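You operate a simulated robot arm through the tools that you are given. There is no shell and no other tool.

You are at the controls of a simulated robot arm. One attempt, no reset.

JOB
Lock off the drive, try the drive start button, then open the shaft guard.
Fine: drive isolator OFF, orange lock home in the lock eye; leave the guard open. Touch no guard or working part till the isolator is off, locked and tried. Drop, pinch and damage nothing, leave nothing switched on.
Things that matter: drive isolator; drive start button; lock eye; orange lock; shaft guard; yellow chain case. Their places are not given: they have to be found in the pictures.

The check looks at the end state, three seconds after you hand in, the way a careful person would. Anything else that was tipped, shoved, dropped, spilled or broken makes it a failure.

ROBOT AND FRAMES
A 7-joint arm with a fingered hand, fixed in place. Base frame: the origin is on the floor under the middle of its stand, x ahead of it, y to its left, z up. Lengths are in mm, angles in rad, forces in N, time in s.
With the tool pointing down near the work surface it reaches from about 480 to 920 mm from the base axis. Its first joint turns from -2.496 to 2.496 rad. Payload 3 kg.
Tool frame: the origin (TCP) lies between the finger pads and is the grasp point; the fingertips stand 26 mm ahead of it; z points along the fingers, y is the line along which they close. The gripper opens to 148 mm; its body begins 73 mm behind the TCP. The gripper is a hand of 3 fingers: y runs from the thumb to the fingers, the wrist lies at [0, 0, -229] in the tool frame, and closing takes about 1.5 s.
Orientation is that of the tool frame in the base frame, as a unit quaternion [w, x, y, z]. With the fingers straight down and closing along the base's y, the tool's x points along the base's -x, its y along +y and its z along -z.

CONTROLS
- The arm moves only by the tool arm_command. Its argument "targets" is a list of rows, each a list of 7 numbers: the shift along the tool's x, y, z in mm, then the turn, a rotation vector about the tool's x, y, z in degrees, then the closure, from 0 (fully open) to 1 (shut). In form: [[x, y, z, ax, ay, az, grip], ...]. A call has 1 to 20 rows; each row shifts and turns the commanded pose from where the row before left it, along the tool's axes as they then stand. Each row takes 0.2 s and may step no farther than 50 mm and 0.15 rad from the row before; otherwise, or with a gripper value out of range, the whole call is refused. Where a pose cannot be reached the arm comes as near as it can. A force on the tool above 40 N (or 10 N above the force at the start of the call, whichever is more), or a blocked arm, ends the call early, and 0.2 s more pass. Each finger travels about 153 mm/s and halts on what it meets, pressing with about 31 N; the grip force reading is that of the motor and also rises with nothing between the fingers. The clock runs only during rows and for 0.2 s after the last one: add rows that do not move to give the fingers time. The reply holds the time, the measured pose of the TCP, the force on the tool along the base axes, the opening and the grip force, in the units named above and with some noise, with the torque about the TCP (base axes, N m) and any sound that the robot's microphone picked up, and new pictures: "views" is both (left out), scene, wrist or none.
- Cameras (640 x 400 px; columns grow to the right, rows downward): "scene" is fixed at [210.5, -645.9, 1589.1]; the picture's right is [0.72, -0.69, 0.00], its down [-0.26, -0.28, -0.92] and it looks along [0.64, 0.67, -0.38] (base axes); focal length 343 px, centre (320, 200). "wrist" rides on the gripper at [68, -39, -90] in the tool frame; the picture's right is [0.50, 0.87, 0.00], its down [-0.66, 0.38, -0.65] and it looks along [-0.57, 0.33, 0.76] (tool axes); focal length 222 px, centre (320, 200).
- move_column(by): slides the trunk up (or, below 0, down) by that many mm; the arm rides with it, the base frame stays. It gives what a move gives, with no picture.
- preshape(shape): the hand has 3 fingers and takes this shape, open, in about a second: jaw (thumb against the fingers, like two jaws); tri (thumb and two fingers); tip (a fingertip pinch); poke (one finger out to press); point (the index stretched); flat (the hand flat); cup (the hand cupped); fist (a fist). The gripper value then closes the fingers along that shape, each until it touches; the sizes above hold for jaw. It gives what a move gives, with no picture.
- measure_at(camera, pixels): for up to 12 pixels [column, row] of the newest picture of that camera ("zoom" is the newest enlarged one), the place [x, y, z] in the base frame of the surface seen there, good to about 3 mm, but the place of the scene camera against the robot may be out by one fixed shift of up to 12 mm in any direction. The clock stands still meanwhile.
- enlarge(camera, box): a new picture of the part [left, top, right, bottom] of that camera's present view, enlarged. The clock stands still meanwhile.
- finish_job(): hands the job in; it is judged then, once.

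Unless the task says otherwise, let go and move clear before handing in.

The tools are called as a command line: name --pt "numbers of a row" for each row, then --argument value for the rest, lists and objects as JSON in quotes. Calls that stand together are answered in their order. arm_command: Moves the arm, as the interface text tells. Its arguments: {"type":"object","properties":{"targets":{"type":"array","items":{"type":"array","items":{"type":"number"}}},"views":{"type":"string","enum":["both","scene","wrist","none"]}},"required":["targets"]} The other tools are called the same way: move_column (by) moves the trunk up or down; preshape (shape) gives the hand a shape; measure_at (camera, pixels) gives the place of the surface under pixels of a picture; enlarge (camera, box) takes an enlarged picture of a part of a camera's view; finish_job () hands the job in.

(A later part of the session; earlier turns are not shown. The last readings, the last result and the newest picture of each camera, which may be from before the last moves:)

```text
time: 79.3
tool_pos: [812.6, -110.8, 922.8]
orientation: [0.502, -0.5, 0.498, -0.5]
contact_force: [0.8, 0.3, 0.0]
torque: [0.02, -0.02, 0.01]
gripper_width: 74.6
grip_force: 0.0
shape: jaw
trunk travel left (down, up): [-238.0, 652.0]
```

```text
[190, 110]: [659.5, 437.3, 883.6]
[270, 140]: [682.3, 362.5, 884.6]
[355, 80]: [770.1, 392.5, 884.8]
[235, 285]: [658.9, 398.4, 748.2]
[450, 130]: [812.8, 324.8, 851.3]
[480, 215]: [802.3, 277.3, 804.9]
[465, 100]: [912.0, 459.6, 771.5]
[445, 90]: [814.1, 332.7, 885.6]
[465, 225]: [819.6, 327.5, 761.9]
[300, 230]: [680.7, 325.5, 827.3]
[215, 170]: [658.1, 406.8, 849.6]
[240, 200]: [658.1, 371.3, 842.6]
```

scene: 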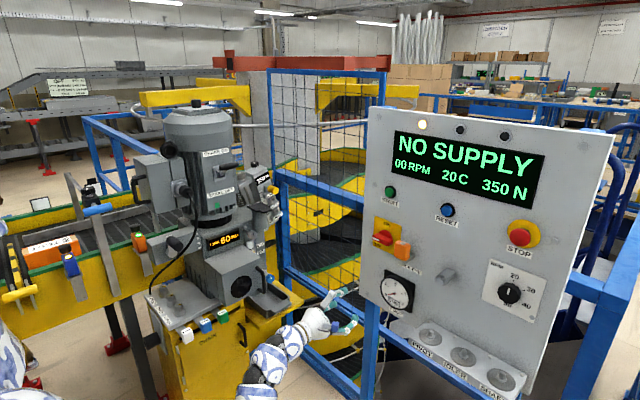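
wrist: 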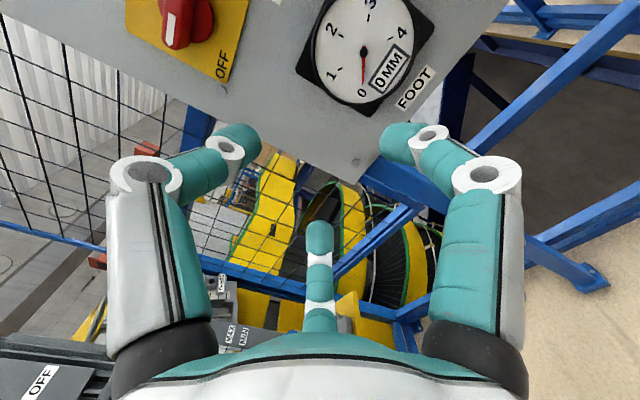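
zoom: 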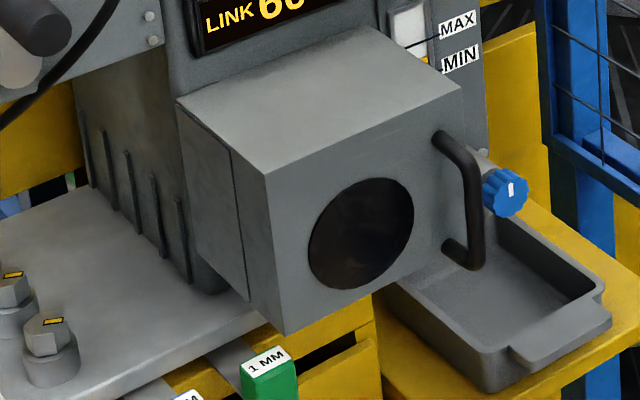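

The handle is a vertical D-bar (x≈810, y≈280–330, z≈765–851) at the right of the front face, so the guard likely hinges at its left side. I'll swing the hand about its wrist to face +y toward the guard.

arm_command --pt "-32.6 0 -2.3 0 -8.18 0 0.5" --pt "-32.6 0 -2.3 0 -8.18 0 0.5" --pt "-32.6 0 -2.3 0 -8.18 0 0.5" --pt "-32.6 0 -2.3 0 -8.18 0 0.5" --pt "-32.6 0 -2.3 0 -8.18 0 0.5" --pt "-32.6 0 -2.3 0 -8.18 0 0.5" --pt "-32.6 0 -2.3 0 -8.18 0 0.5" --pt "-32.6 0 -2.3 0 -8.18 0 0.5" --pt "-32.6 0 -2.3 0 -8.18 0 0.5" --pt "-32.6 0 -2.3 0 -8.18 0 0.5" --pt "-32.6 0 -2.3 0 -8.2 0 0.5" --pt "0 0 0 0 0 0 0.5" --views "both"

```text
time: 81.9
tool_pos: [657.4, 121.6, 948.6]
orientation: [0.688, -0.687, 0.164, -0.166]
contact_force: [-1.5, 0.5, -0.5]
torque: [-0.01, -0.01, 0.01]
gripper_width: 74.3
grip_force: 0.0
shape: jaw
out of reach, approached as far as the arm can: row 7, 8, 9, 10, 11
trunk travel left (down, up): [-238.0, 652.0]
```

scene: 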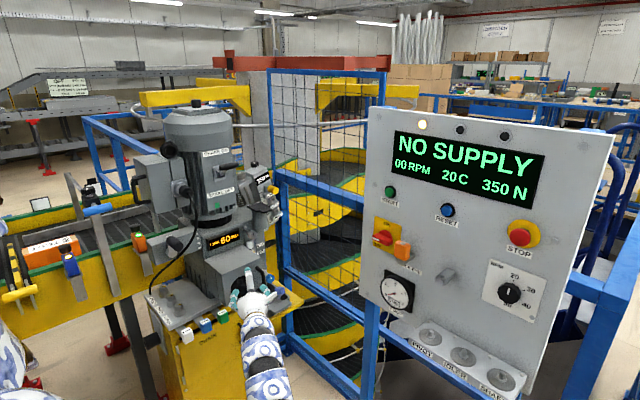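
wrist: 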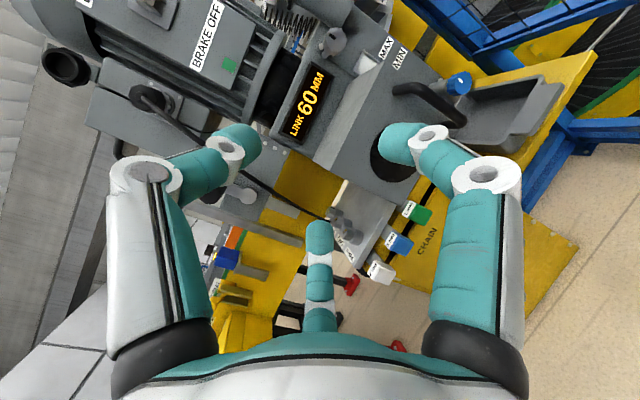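

The hand faces the guard at about 63° yaw. I'll zoom the wrist view onto the guard box, its seams and handle at about (400,120).

enlarge --camera "wrist" --box '[300, 60, 480, 240]'

enlarge --camera "wrist" --box '[360, 50, 480, 150]'

```text
2.22 times, centred on (390, 150) of wrist
```

zoom: 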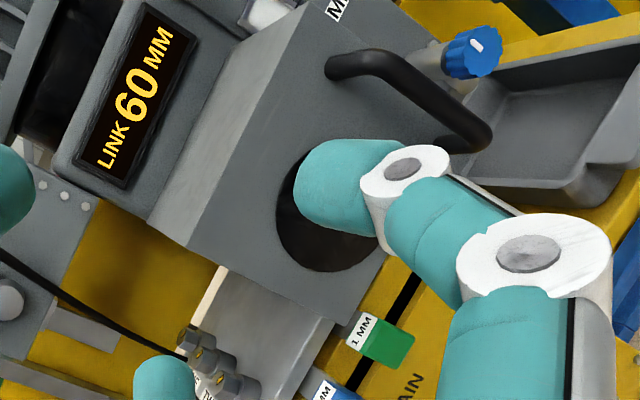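

```text
4.00 times, centred on (420, 100) of wrist
```

zoom: 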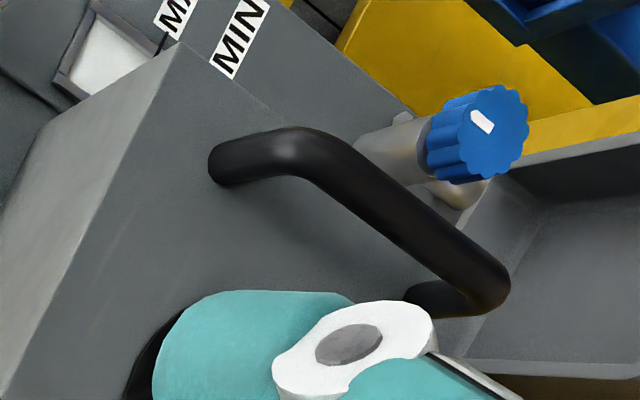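

enlarge --camera "scene" --box '[200, 250, 235, 310]'

enlarge --camera "scene" --box '[225, 240, 270, 280]'

enlarge --camera "wrist" --box '[330, 100, 420, 220]'

```text
6.67 times, centred on (218, 280) of scene
```

zoom: 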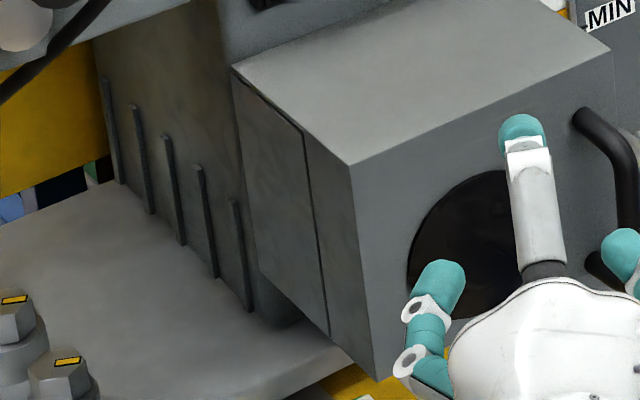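

```text
10.00 times, centred on (248, 260) of scene
```

zoom: 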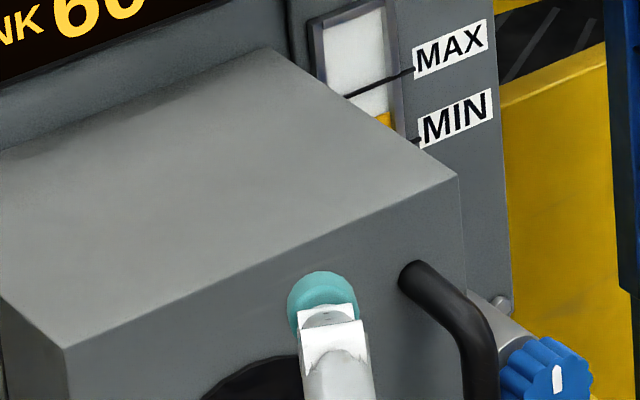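

```text
3.33 times, centred on (375, 160) of wrist
```

zoom: 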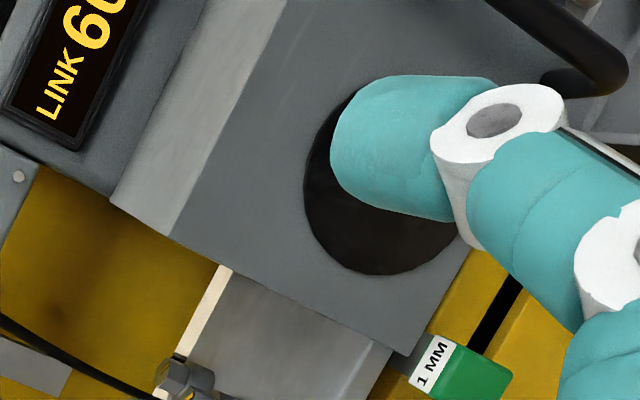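

I need the handle bar's true position, so I'll measure along it through the wrist camera.

measure_at --camera "wrist" --pixels '[[440, 104], [428, 97], [452, 112], [415, 88], [461, 119], [396, 91], [447, 124], [405, 88], [380, 80], [420, 130], [360, 70], [350, 130]]'

enlarge --camera "scene" --box '[240, 255, 290, 305]'

measure_at --camera "zoom" --pixels '[[290, 100], [330, 130], [350, 200], [345, 250], [300, 225], [270, 90], [320, 270], [380, 190], [400, 180], [250, 60], [355, 170], [335, 265]]'

```text
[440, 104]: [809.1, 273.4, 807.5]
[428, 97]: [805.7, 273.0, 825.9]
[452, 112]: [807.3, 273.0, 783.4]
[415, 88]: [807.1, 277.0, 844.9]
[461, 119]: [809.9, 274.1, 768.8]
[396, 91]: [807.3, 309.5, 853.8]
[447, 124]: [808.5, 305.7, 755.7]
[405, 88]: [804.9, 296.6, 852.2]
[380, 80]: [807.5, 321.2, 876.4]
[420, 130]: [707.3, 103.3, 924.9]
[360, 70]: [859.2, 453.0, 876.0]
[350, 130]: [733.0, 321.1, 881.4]
```

```text
8.00 times, centred on (265, 280) of scene
```

zoom: 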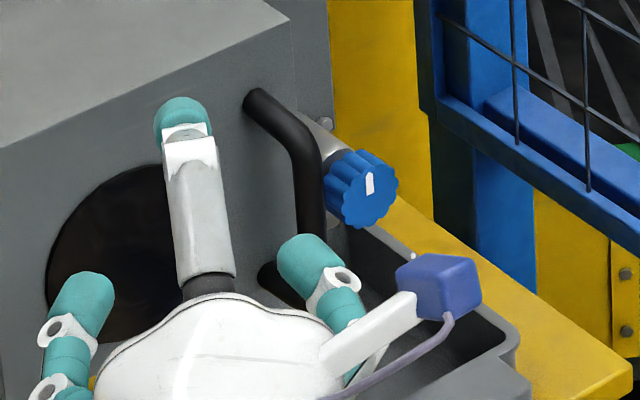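

```text
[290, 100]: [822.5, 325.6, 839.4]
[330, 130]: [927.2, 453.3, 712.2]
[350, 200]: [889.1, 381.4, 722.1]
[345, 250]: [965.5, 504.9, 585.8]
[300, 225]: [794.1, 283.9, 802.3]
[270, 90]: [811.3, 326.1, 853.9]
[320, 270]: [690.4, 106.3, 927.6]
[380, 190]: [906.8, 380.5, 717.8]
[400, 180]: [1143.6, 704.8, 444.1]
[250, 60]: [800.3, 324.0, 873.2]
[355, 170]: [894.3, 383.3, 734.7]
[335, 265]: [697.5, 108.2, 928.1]
```

The bar centre is at about (811,279), spanning z≈760–848, with a 37 mm gap to the guard face at y≈321. I'll raise the trunk 150 mm for better arm range, then turn the hand so the thumb is to the right and the fingers to the left of the bar.

move_column --by 150

arm_command --pt "30 0 0 0 -8 0 0.4" --pt "30 0 0 0 -8 0 0.4" --pt "0 0 0 0 0 8.2 0.4" --pt "0 0 0 0 0 8.2 0.4" --pt "0 0 0 0 0 8.2 0.4" --pt "0 0 0 0 0 8.2 0.4" --pt "0 0 0 0 0 8.2 0.4" --pt "0 0 0 0 0 8.2 0.4" --pt "0 0 0 0 0 8.2 0.4" --pt "0 0 0 0 0 8.2 0.4" --pt "0 0 0 0 0 8.2 0.4" --pt "0 0 0 0 0 8.2 0.4" --pt "0 0 0 0 0 8 0.4" --pt "0 0 0 0 0 0 0.4" --views "both"

```text
time: 83.6
tool_pos: [658.3, 119.3, 1097.5]
orientation: [0.689, -0.686, 0.165, -0.167]
contact_force: [-0.4, 0.8, 0.0]
torque: [0.03, 0.02, 0.02]
gripper_width: 74.3
grip_force: 0.1
shape: jaw
trunk travel left (down, up): [-388.0, 502.0]
```

```text
time: 86.6
tool_pos: [658.0, 120.6, 1098.4]
orientation: [0.605, -0.368, 0.602, 0.37]
contact_force: [-0.5, 0.9, -0.4]
torque: [-0.01, 0.01, -0.01]
gripper_width: 88.2
grip_force: 0.1
shape: jaw
out of reach, approached as far as the arm can: row 1, 2
trunk travel left (down, up): [-388.0, 502.0]
```

scene: 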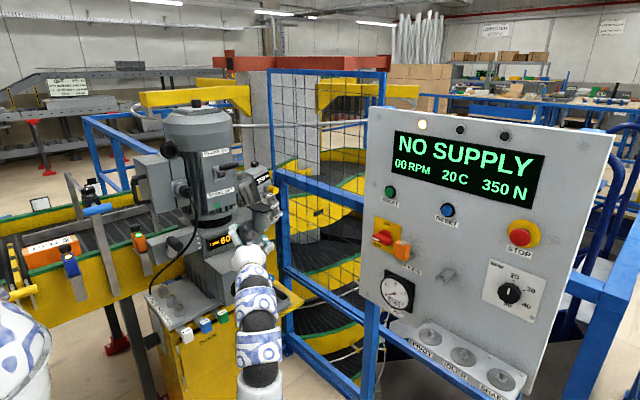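
wrist: 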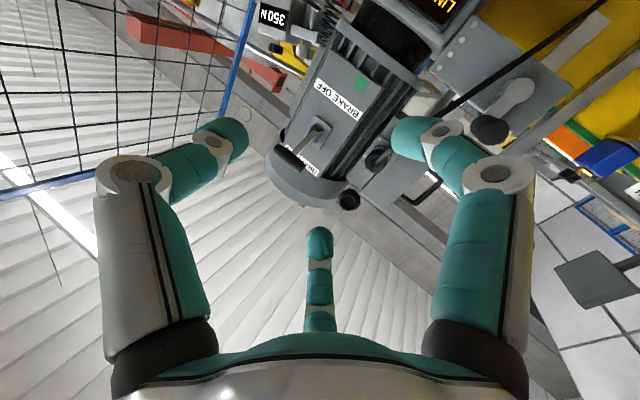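

The hand is rolled with the thumb to the right, yaw 63°. I'll bring it down in front of the handle, stopping well short at about (745,160,805).

arm_command --pt "42 -8.5 10.7 0 0 0 0.5" --pt "42 -8.5 10.7 0 0 0 0.5" --pt "42 -8.5 10.7 0 0 0 0.5" --pt "42 -8.5 10.7 0 0 0 0.5" --pt "42 -8.5 10.7 0 0 0 0.5" --pt "42 -8.5 10.7 0 0 0 0.5" --pt "41 -8.5 10.7 0 0 0 0.5" --pt "0 0 0 0 0 0 0.5" --views "both"

```text
time: 88.4
tool_pos: [746.2, 159.6, 802.4]
orientation: [0.605, -0.369, 0.602, 0.369]
contact_force: [0.6, -0.4, -0.7]
torque: [-0.01, 0.01, -0.01]
gripper_width: 74.5
grip_force: 0.2
shape: jaw
trunk travel left (down, up): [-388.0, 502.0]
```

scene: 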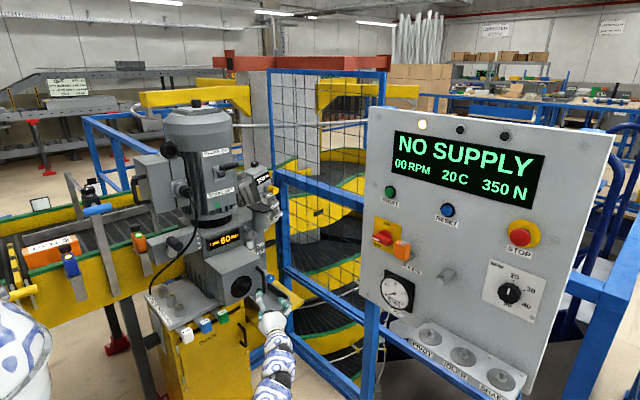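
wrist: 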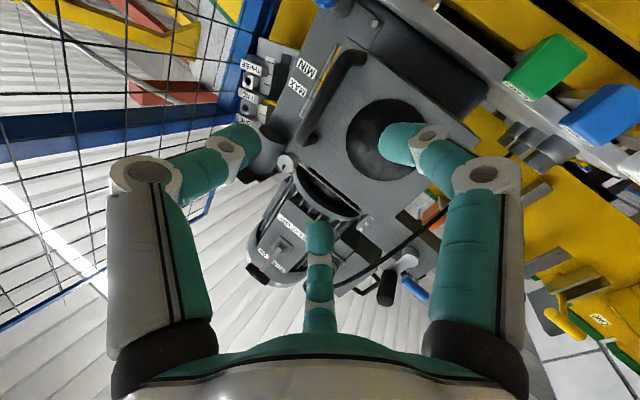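

The wrist view now shows the guard from below-right with the bar at about (335,95). I'll zoom in to look for hinges on its right and underside.

enlarge --camera "wrist" --box '[230, 0, 480, 200]'

measure_at --camera "wrist" --pixels '[[330, 90], [320, 115], [342, 68], [360, 55], [310, 130], [350, 57], [315, 132], [400, 60], [440, 110], [470, 150], [305, 100], [380, 40]]'

```text
2.00 times, centred on (355, 100) of wrist
```

zoom: 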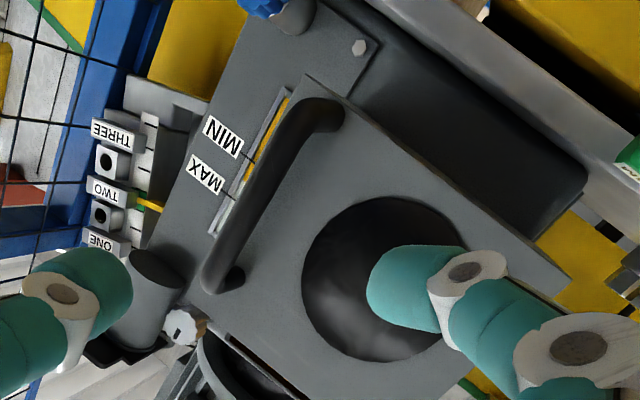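

```text
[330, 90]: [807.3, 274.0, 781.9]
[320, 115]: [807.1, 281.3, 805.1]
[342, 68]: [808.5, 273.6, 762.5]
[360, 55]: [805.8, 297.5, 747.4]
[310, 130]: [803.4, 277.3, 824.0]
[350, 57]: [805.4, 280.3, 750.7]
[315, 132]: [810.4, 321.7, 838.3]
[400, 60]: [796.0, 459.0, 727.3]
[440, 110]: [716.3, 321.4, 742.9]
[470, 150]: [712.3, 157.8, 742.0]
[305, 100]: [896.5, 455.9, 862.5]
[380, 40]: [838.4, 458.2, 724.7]
```

Bar centre ≈ (810,280), mid-height z≈800. I'll advance 80 mm along the tool axis with the hand half closed and check alignment.

arm_command --pt "1 -1 20 0 0 0 0.55" --pt "1 -1 20 0 0 0 0.55" --pt "0 0 20 0 0 0 0.55" --pt "0 0 20 0 0 0 0.55" --pt "0 0 0 0 0 0 0.55" --views "both"

enlarge --camera "wrist" --box '[220, 40, 460, 240]'

enlarge --camera "scene" --box '[210, 240, 310, 340]'

```text
time: 89.6
tool_pos: [784.6, 229.4, 803.2]
orientation: [0.604, -0.369, 0.602, 0.369]
contact_force: [1.1, -0.9, -0.4]
torque: [0.0, -0.02, 0.0]
gripper_width: 67.1
grip_force: 0.0
shape: jaw
trunk travel left (down, up): [-388.0, 502.0]
```

scene: 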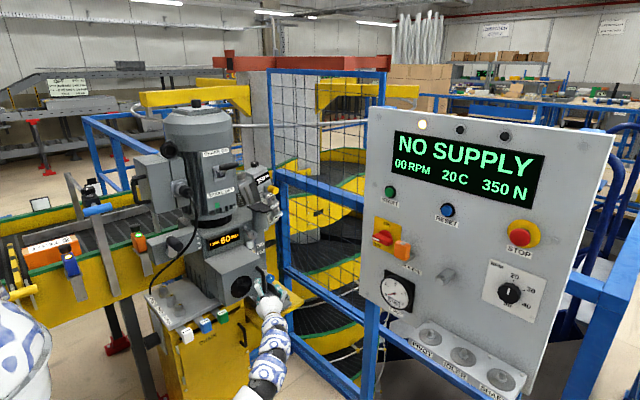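
wrist: 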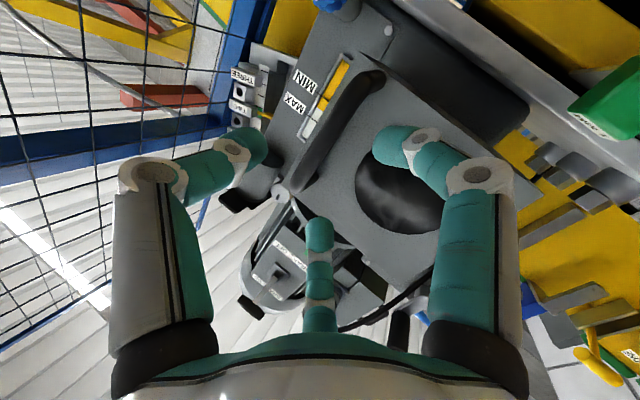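

```text
2.00 times, centred on (340, 140) of wrist
```

zoom: 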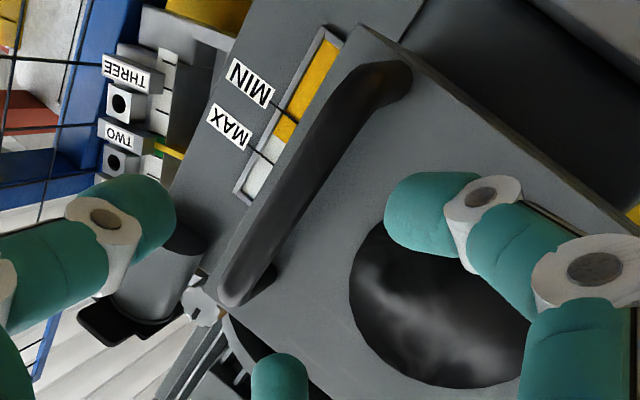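

```text
4.00 times, centred on (260, 290) of scene
```

zoom: 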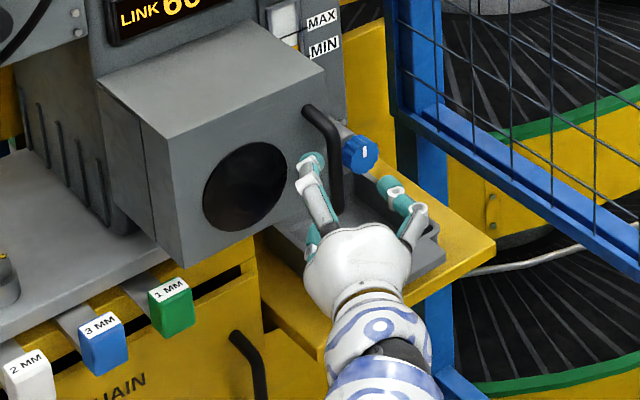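

Alignment looks right: bar between thumb (right) and fingers (left). I'll move in the remaining distance in two checked steps.

arm_command --pt "1 0 15 0 0 0 0.58" --pt "1 0 15 0 0 0 0.6" --pt "0 0 0 0 0 0 0.6" --views "both"

enlarge --camera "wrist" --box '[220, 40, 460, 240]'

enlarge --camera "scene" --box '[230, 245, 300, 325]'

```text
time: 90.4
tool_pos: [798.1, 257.8, 801.5]
orientation: [0.606, -0.368, 0.602, 0.368]
contact_force: [0.0, -1.1, -0.1]
torque: [0.01, 0.0, 0.02]
gripper_width: 59.5
grip_force: 0.1
shape: jaw
trunk travel left (down, up): [-388.0, 502.0]
```

scene: 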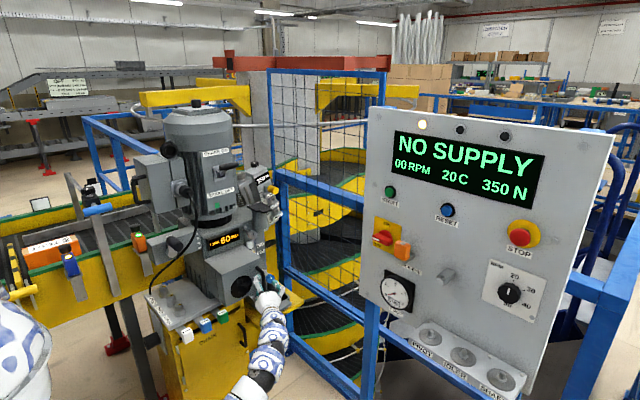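
wrist: 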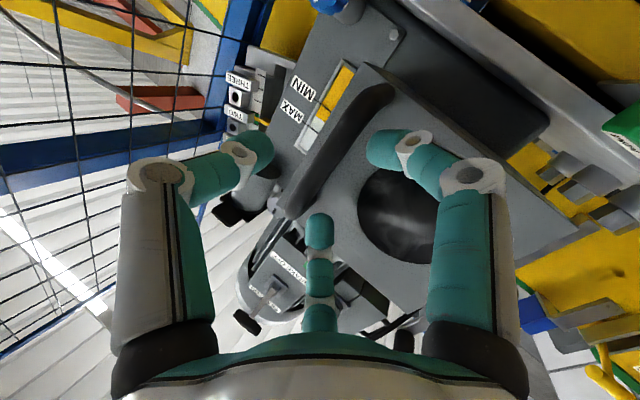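

```text
2.00 times, centred on (340, 140) of wrist
```

zoom: 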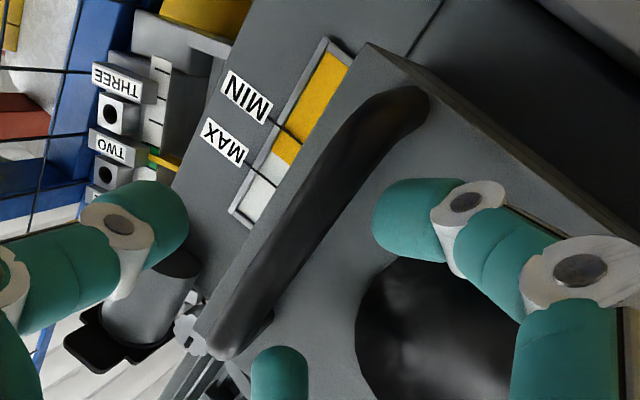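

```text
5.00 times, centred on (265, 285) of scene
```

zoom: 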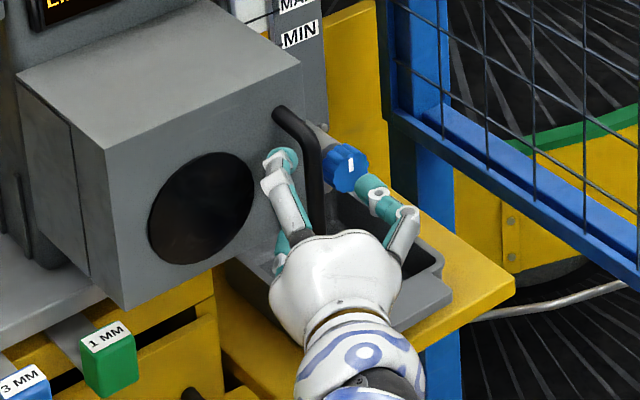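

arm_command --pt "0 0 7 0 0 0 0.6" --pt "0 0 7 0 0 0 0.6" --pt "0 0 0 0 0 0 0.65" --pt "0 0 0 0 0 0 0.7" --pt "0 0 0 0 0 0 0.75" --pt "0 0 0 0 0 0 0.8" --pt "0 0 0 0 0 0 0.8" --views "both"

enlarge --camera "wrist" --box '[220, 40, 460, 240]'

enlarge --camera "scene" --box '[230, 245, 300, 325]'

```text
time: 92.0
tool_pos: [804.3, 269.9, 800.7]
orientation: [0.604, -0.369, 0.602, 0.369]
contact_force: [-0.9, 1.0, -0.8]
torque: [-0.02, 0.02, 0.01]
gripper_width: 30.2
grip_force: 0.0
shape: jaw
trunk travel left (down, up): [-388.0, 502.0]
```

scene: 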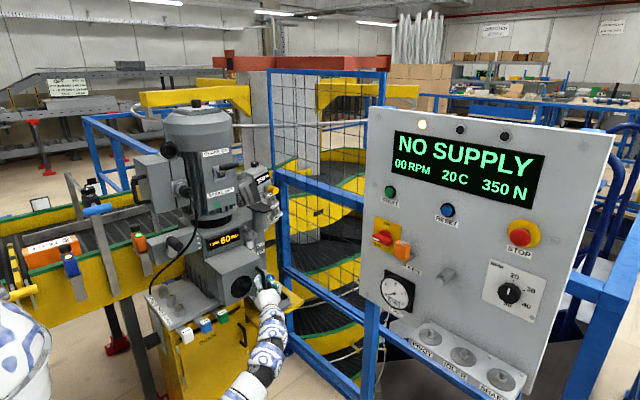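
wrist: 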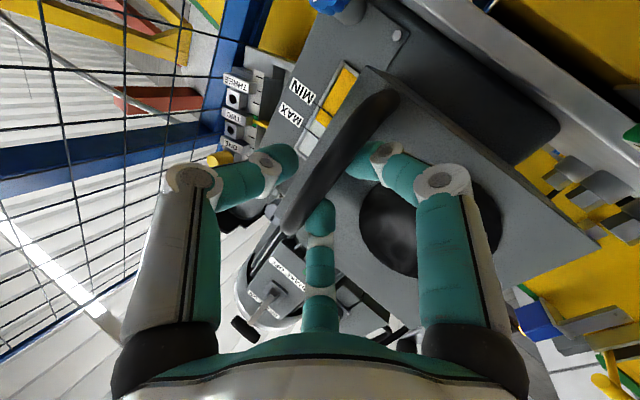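

```text
2.00 times, centred on (340, 140) of wrist
```

zoom: 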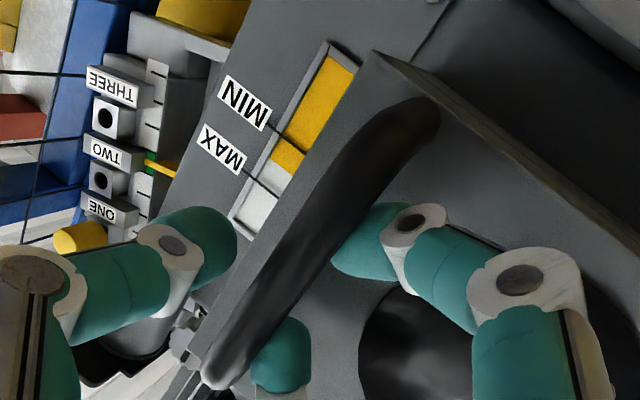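

```text
5.00 times, centred on (265, 285) of scene
```

zoom: 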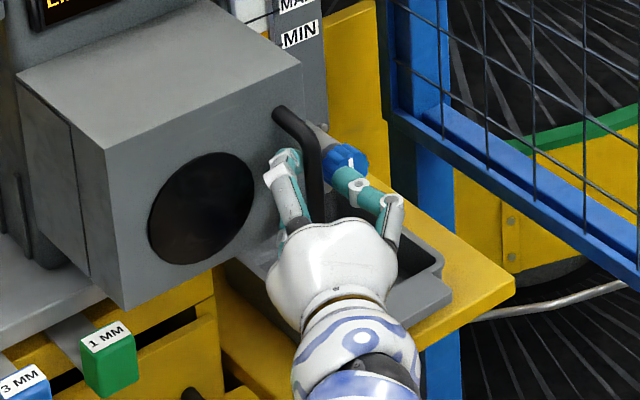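

The fingers are wrapping round the bar with its curve behind. I'll close to a firm hold.

arm_command --pt "0 0 0 0 0 0 0.84" --pt "0 0 0 0 0 0 0.88" --pt "0 0 0 0 0 0 0.92" --pt "0 0 0 0 0 0 0.94" --pt "0 0 0 0 0 0 0.94" --views "both"

enlarge --camera "wrist" --box '[220, 40, 460, 240]'

```text
time: 93.2
tool_pos: [804.5, 270.9, 801.8]
orientation: [0.604, -0.369, 0.602, 0.369]
contact_force: [-5.7, 4.3, -0.3]
torque: [0.02, 0.01, 0.04]
gripper_width: 8.8
grip_force: 30.8
shape: jaw
trunk travel left (down, up): [-388.0, 502.0]
```

scene: 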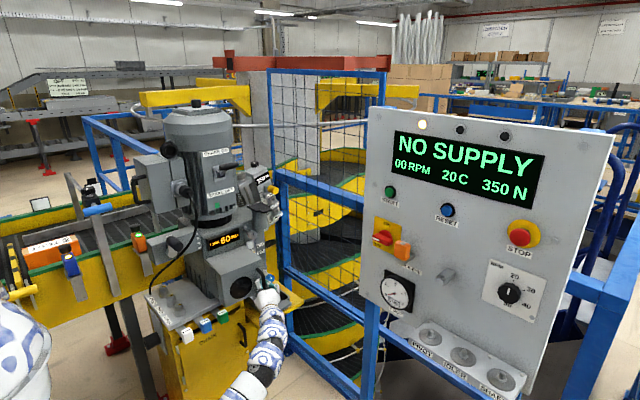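
wrist: 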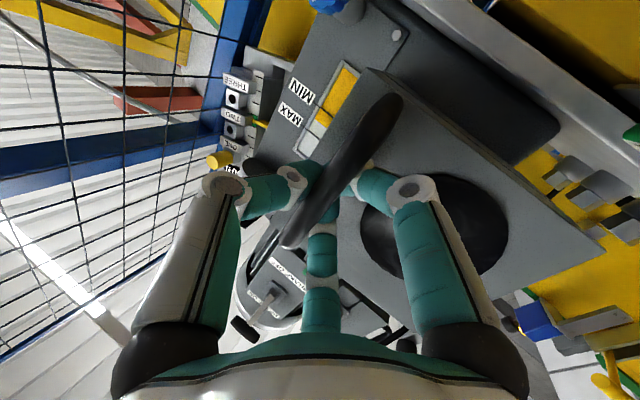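

```text
2.00 times, centred on (340, 140) of wrist
```

zoom: 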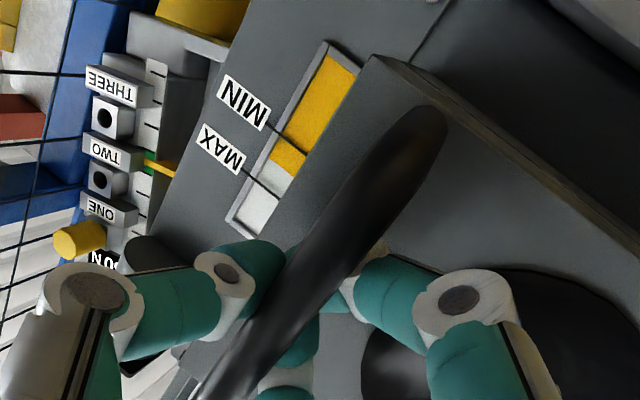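

The bar is gripped firmly (31 N). I'll make a small test pull, about 8 mm outward (-y with slight -x), and read the resistance.

arm_command --pt "0 -0.1 -2.5 0 0 0 0.94" --pt "0 -0.1 -2.5 0 0 0 0.94" --pt "0 -0.1 -3 0 0 0 0.94" --pt "0 0 0 0 0 0 0.94" --views "both"

enlarge --camera "scene" --box '[200, 235, 290, 325]'

```text
time: 94.2
tool_pos: [799.6, 264.2, 800.1]
orientation: [0.604, -0.369, 0.602, 0.369]
contact_force: [-10.7, 8.8, -0.5]
torque: [-0.01, -0.04, 0.05]
gripper_width: 8.8
grip_force: 31.0
shape: jaw
trunk travel left (down, up): [-388.0, 502.0]
```

scene: 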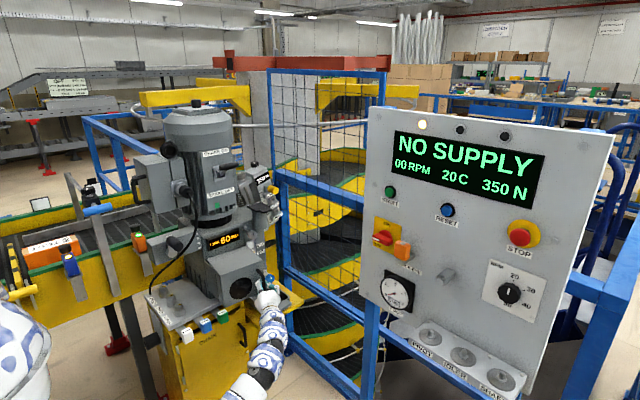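
wrist: 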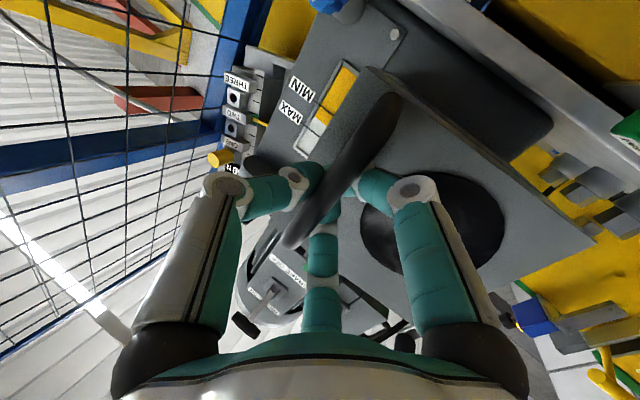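

```text
4.44 times, centred on (245, 280) of scene
```

zoom: 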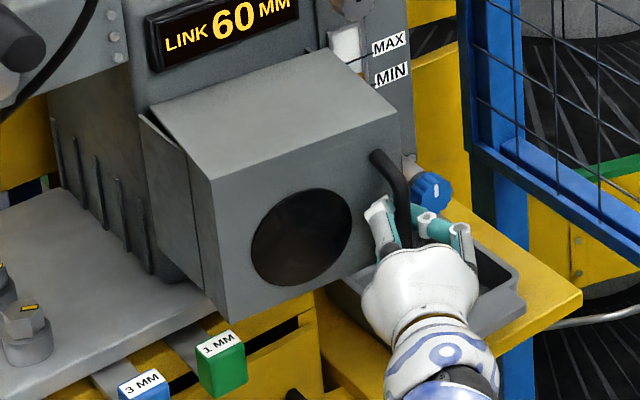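

The guard is swinging: it pivots about a vertical hinge at the left seam, near (668,382), with little resistance. I'll follow that arc, first to about 20° open.

arm_command --pt "0 2 -7.8 0 0 0 0.94" --pt "0 2 -7.8 0 0 0 0.94" --pt "0 3.1 -8.6 0 0 0 0.94" --pt "0 3.1 -8.6 0 0 0 0.94" --pt "0 4 -8.2 0 0 0 0.94" --pt "0 4 -8.2 0 0 0 0.94" --pt "0 0 0 0 0 0 0.94" --views "both"

enlarge --camera "scene" --box '[200, 235, 290, 325]'

```text
time: 95.8
tool_pos: [760.6, 229.0, 800.6]
orientation: [0.605, -0.369, 0.602, 0.369]
contact_force: [-10.9, 17.0, 1.2]
torque: [-0.02, -0.02, -0.09]
gripper_width: 8.1
grip_force: 30.9
shape: jaw
trunk travel left (down, up): [-388.0, 502.0]
```

scene: 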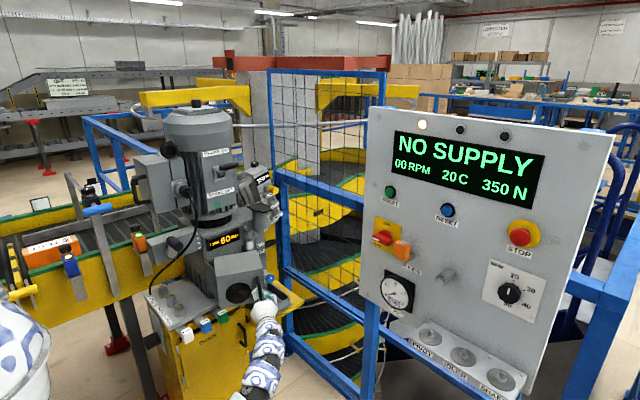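
wrist: 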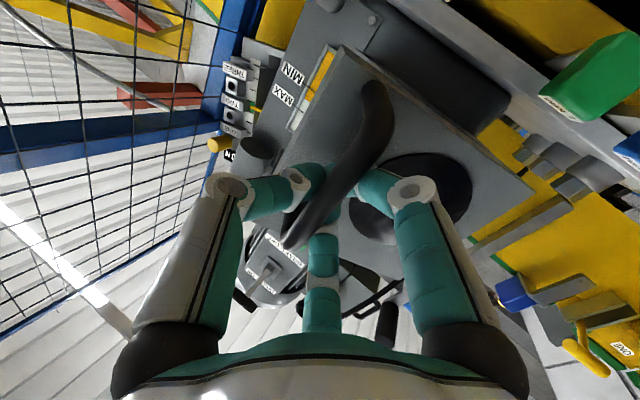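

```text
4.44 times, centred on (245, 280) of scene
```

zoom: 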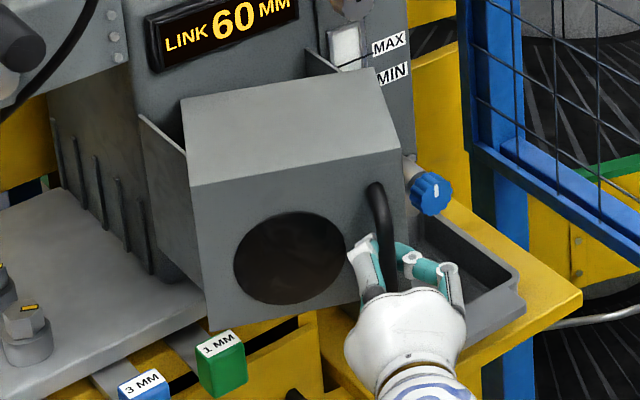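

The guard is about 20° open; a radial pull of ~20 N shows my arc is slightly wide, so I'll tighten it by 4 mm and go on to about 38°.

arm_command --pt "0 6.5 -6.7 0 0 0 0.94" --pt "0 6.5 -6.7 0 0 0 0.94" --pt "0 5.5 -7.1 0 0 0 0.94" --pt "0 5.5 -7.1 0 0 0 0.94" --pt "0 6.2 -6.5 0 0 0 0.94" --pt "0 6.2 -6.5 0 0 0 0.94" --pt "0 0 0 0 0 0 0.94" --views "both"

enlarge --camera "scene" --box '[200, 235, 290, 325]'

```text
time: 97.4
tool_pos: [712.0, 208.5, 801.2]
orientation: [0.604, -0.369, 0.602, 0.369]
contact_force: [-2.8, 13.5, 0.5]
torque: [0.02, -0.02, -0.05]
gripper_width: 7.7
grip_force: 30.6
shape: jaw
trunk travel left (down, up): [-388.0, 502.0]
```

scene: 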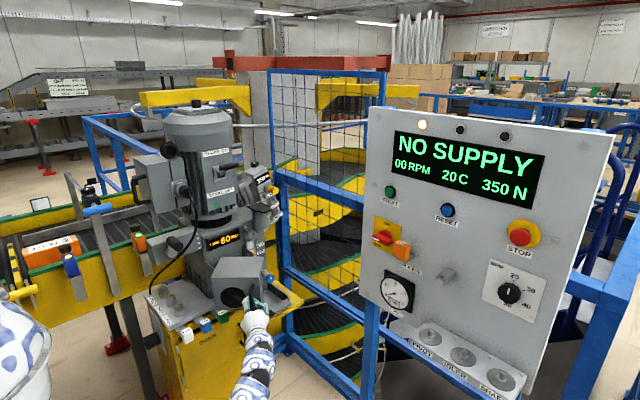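
wrist: 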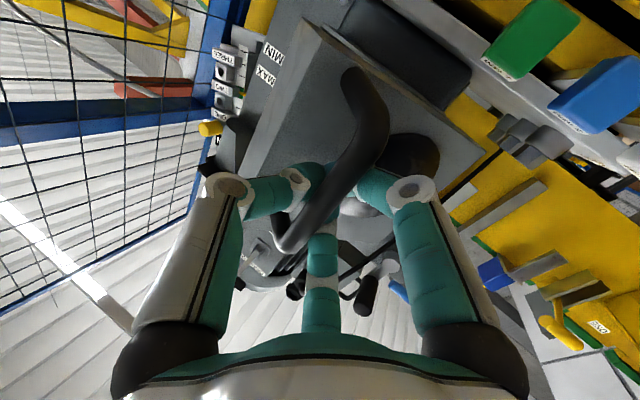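

```text
4.44 times, centred on (245, 280) of scene
```

zoom: 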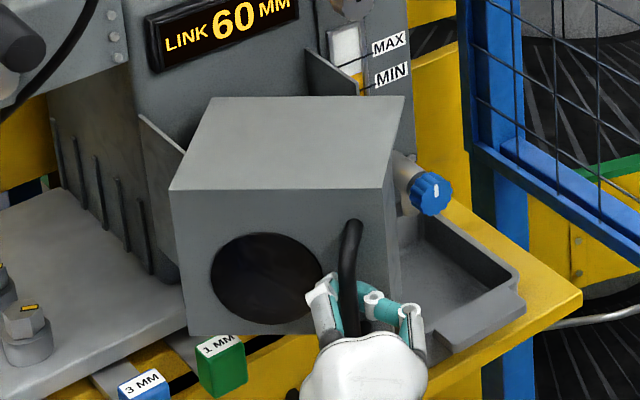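

About 40° open, still easy. I'll tighten the arc by another 3 mm and go on to about 56°.

arm_command --pt "0 8 -4.7 0 0 0 0.94" --pt "0 8 -4.7 0 0 0 0.94" --pt "0 7.6 -5.1 0 0 0 0.94" --pt "0 7.6 -5.1 0 0 0 0.94" --pt "0 8 -4.3 0 0 0 0.94" --pt "0 8 -4.3 0 0 0 0.94" --pt "0 0 0 0 0 0 0.94" --views "both"

enlarge --camera "scene" --box '[190, 235, 280, 325]'

```text
time: 99.0
tool_pos: [655.7, 202.7, 800.8]
orientation: [0.604, -0.369, 0.603, 0.369]
contact_force: [-0.1, 4.6, 1.8]
torque: [0.01, 0.02, 0.01]
gripper_width: 7.7
grip_force: 31.0
shape: jaw
trunk travel left (down, up): [-388.0, 502.0]
```

scene: 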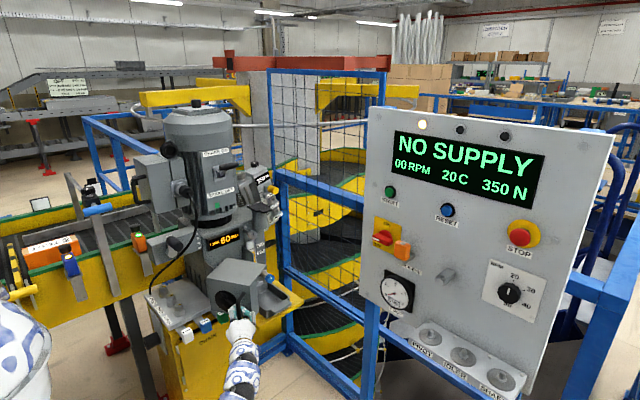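
wrist: 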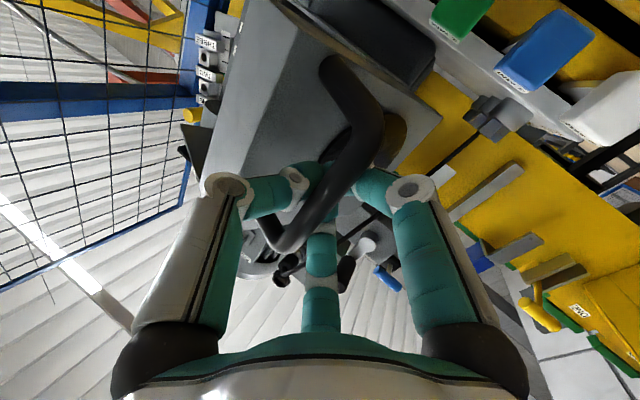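

```text
4.44 times, centred on (235, 280) of scene
```

zoom: 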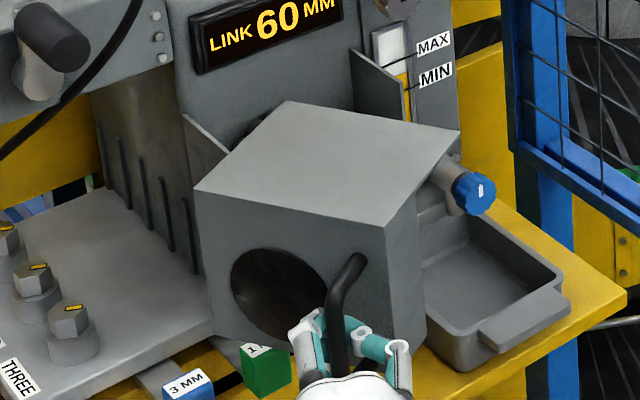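

About 58° open with only ~5 N. Continuing along the arc toward about 75°.

arm_command --pt "0 8.5 -3.4 0 0 0 0.94" --pt "0 8.5 -3.4 0 0 0 0.94" --pt "0 8.8 -2.5 0 0 0 0.94" --pt "0 8.8 -2.5 0 0 0 0.94" --pt "0 9 -1.6 0 0 0 0.94" --pt "0 9 -1.6 0 0 0 0.94" --pt "0 0 0 0 0 0 0.94" --views "both"

enlarge --camera "scene" --box '[180, 235, 280, 335]'

```text
time: 100.6
tool_pos: [603.2, 214.5, 800.9]
orientation: [0.604, -0.369, 0.603, 0.369]
contact_force: [1.7, 6.4, 3.5]
torque: [0.03, 0.01, -0.03]
gripper_width: 7.7
grip_force: 31.3
shape: jaw
trunk travel left (down, up): [-388.0, 502.0]
```

scene: 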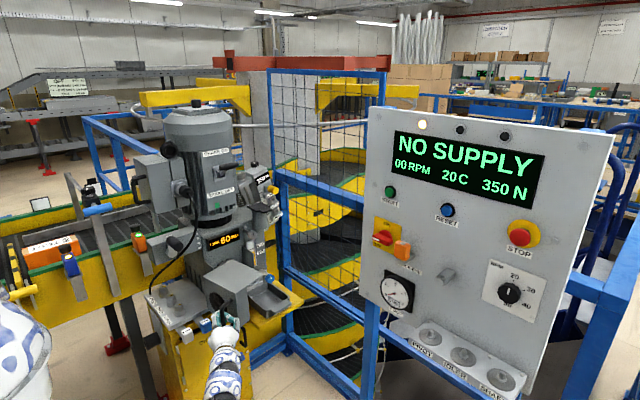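
wrist: 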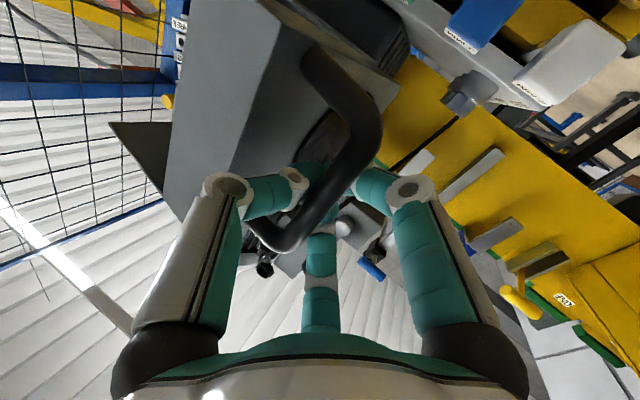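

```text
4.00 times, centred on (230, 285) of scene
```

zoom: 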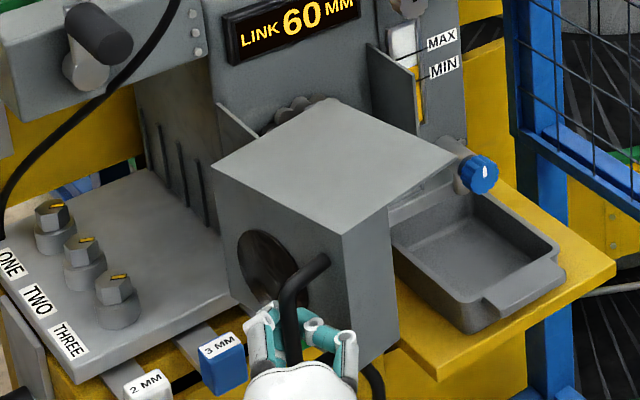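

About 76° open; the shaft area behind is becoming visible. Continuing to about 92°.

arm_command --pt "0 9.1 -0.7 0 0 0 0.94" --pt "0 9.1 -0.6 0 0 0 0.94" --pt "0 9.1 0.2 0 0 0 0.94" --pt "0 9.1 0.4 0 0 0 0.94" --pt "0 0 0 0 0 0 0.94" --views "both"

enlarge --camera "scene" --box '[180, 235, 280, 335]'

```text
time: 101.8
tool_pos: [570.1, 231.2, 801.6]
orientation: [0.604, -0.369, 0.602, 0.369]
contact_force: [5.6, 6.3, 0.6]
torque: [-0.01, 0.0, -0.07]
gripper_width: 7.9
grip_force: 31.2
shape: jaw
trunk travel left (down, up): [-388.0, 502.0]
```

scene: 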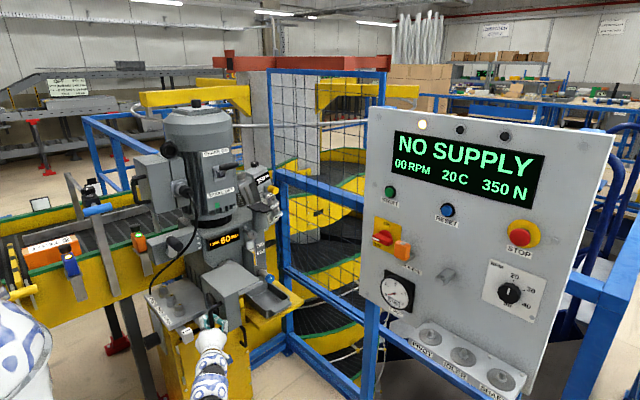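
wrist: 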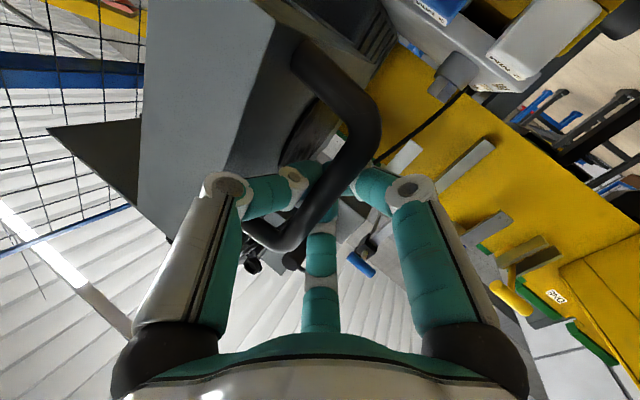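

```text
4.00 times, centred on (230, 285) of scene
```

zoom: 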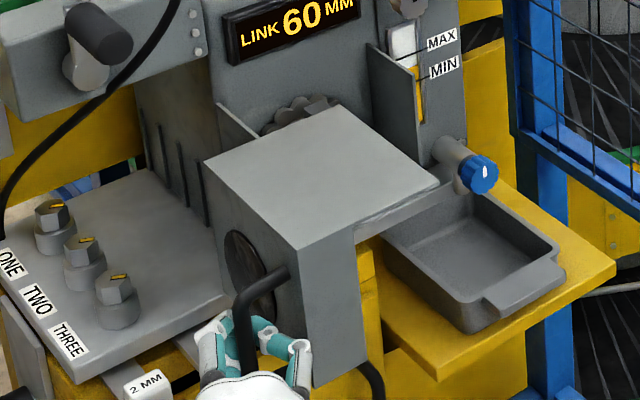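

About 88° open, forces small. I'll take it a little further, to near 98°, watching for a stop.

arm_command --pt "0 9 1.3 0 0 0 0.94" --pt "0 9 1.3 0 0 0 0.94" --pt "0 6 1.5 0 0 0 0.94" --pt "0 0 0 0 0 0 0.94" --views "both"

enlarge --camera "scene" --box '[170, 235, 270, 335]'

```text
time: 102.8
tool_pos: [550.3, 245.5, 800.5]
orientation: [0.605, -0.368, 0.603, 0.368]
contact_force: [6.2, 6.4, 3.0]
torque: [-0.01, 0.02, -0.04]
gripper_width: 8.2
grip_force: 30.7
shape: jaw
trunk travel left (down, up): [-388.0, 502.0]
```

scene: 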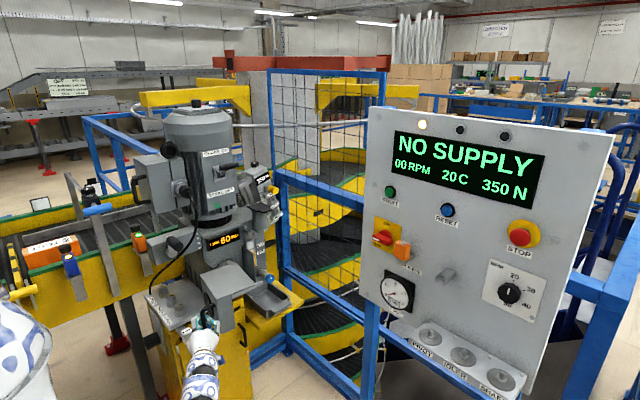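
wrist: 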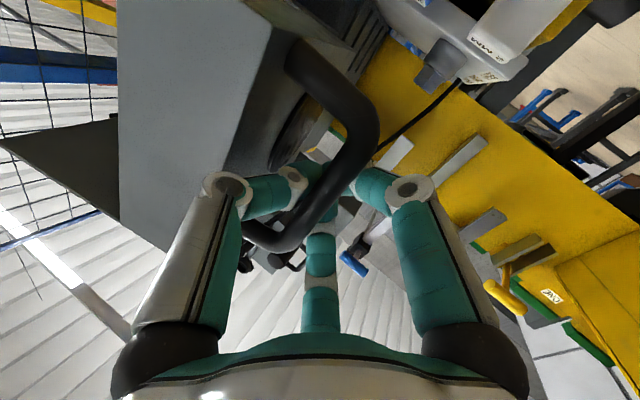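

```text
4.00 times, centred on (220, 285) of scene
```

zoom: 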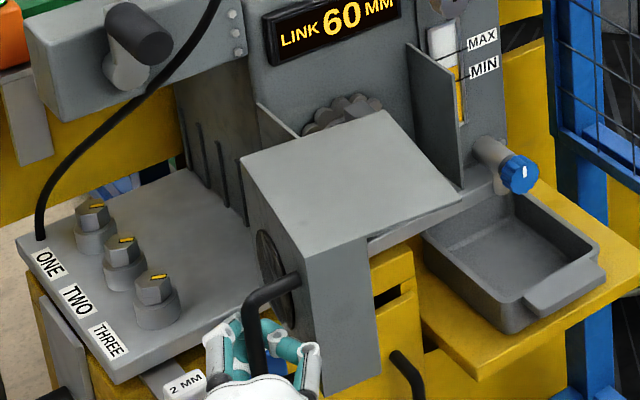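

The guard stands about 96° open with no stop met and low forces. I'll open the hand just enough to free the bar (keeping the thumb off the guard face) and check.

arm_command --pt "0 0 0 0 0 0 0.9" --pt "0 0 0 0 0 0 0.85" --pt "0 0 0 0 0 0 0.8" --pt "0 0 0 0 0 0 0.76" --pt "0 0 0 0 0 0 0.74" --pt "0 0 0 0 0 0 0.74" --views "both"

enlarge --camera "wrist" --box '[200, 60, 440, 260]'

enlarge --camera "scene" --box '[180, 270, 250, 340]'

```text
time: 104.2
tool_pos: [550.2, 244.8, 800.8]
orientation: [0.605, -0.368, 0.603, 0.368]
contact_force: [-0.4, 0.3, 0.4]
torque: [-0.03, 0.03, -0.03]
gripper_width: 37.9
grip_force: 0.0
shape: jaw
trunk travel left (down, up): [-388.0, 502.0]
```

scene: 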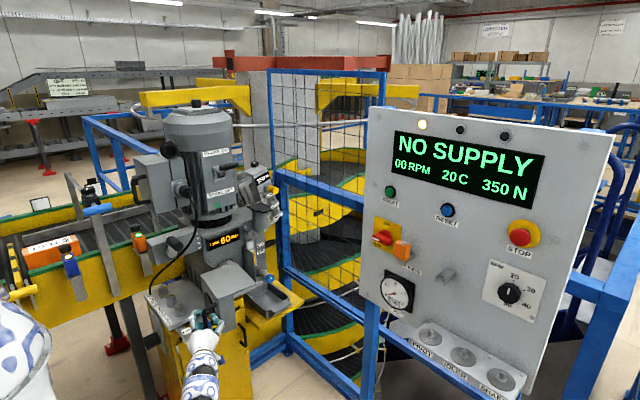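
wrist: 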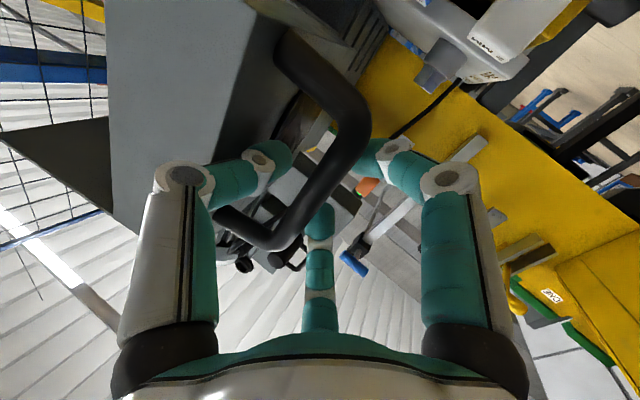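

```text
2.00 times, centred on (320, 160) of wrist
```

zoom: 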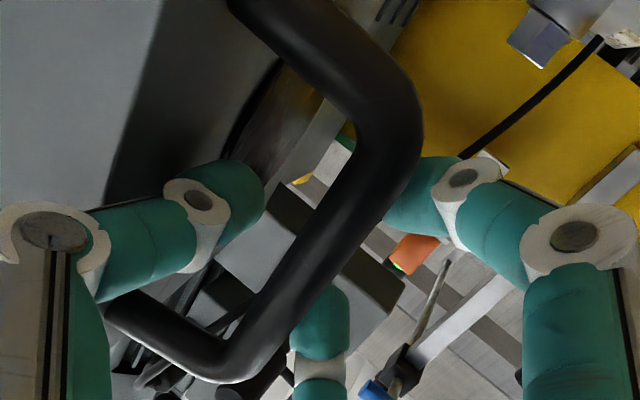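

```text
5.71 times, centred on (215, 305) of scene
```

zoom: 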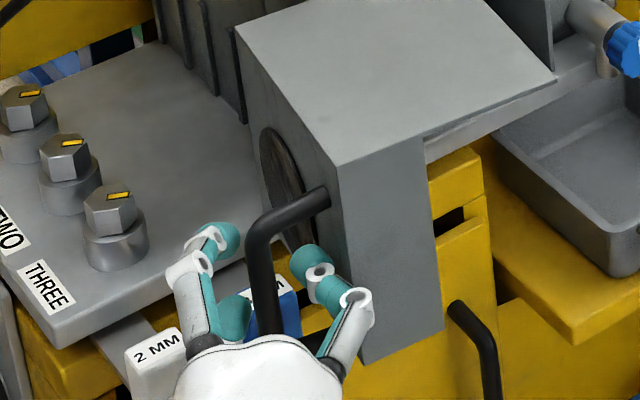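

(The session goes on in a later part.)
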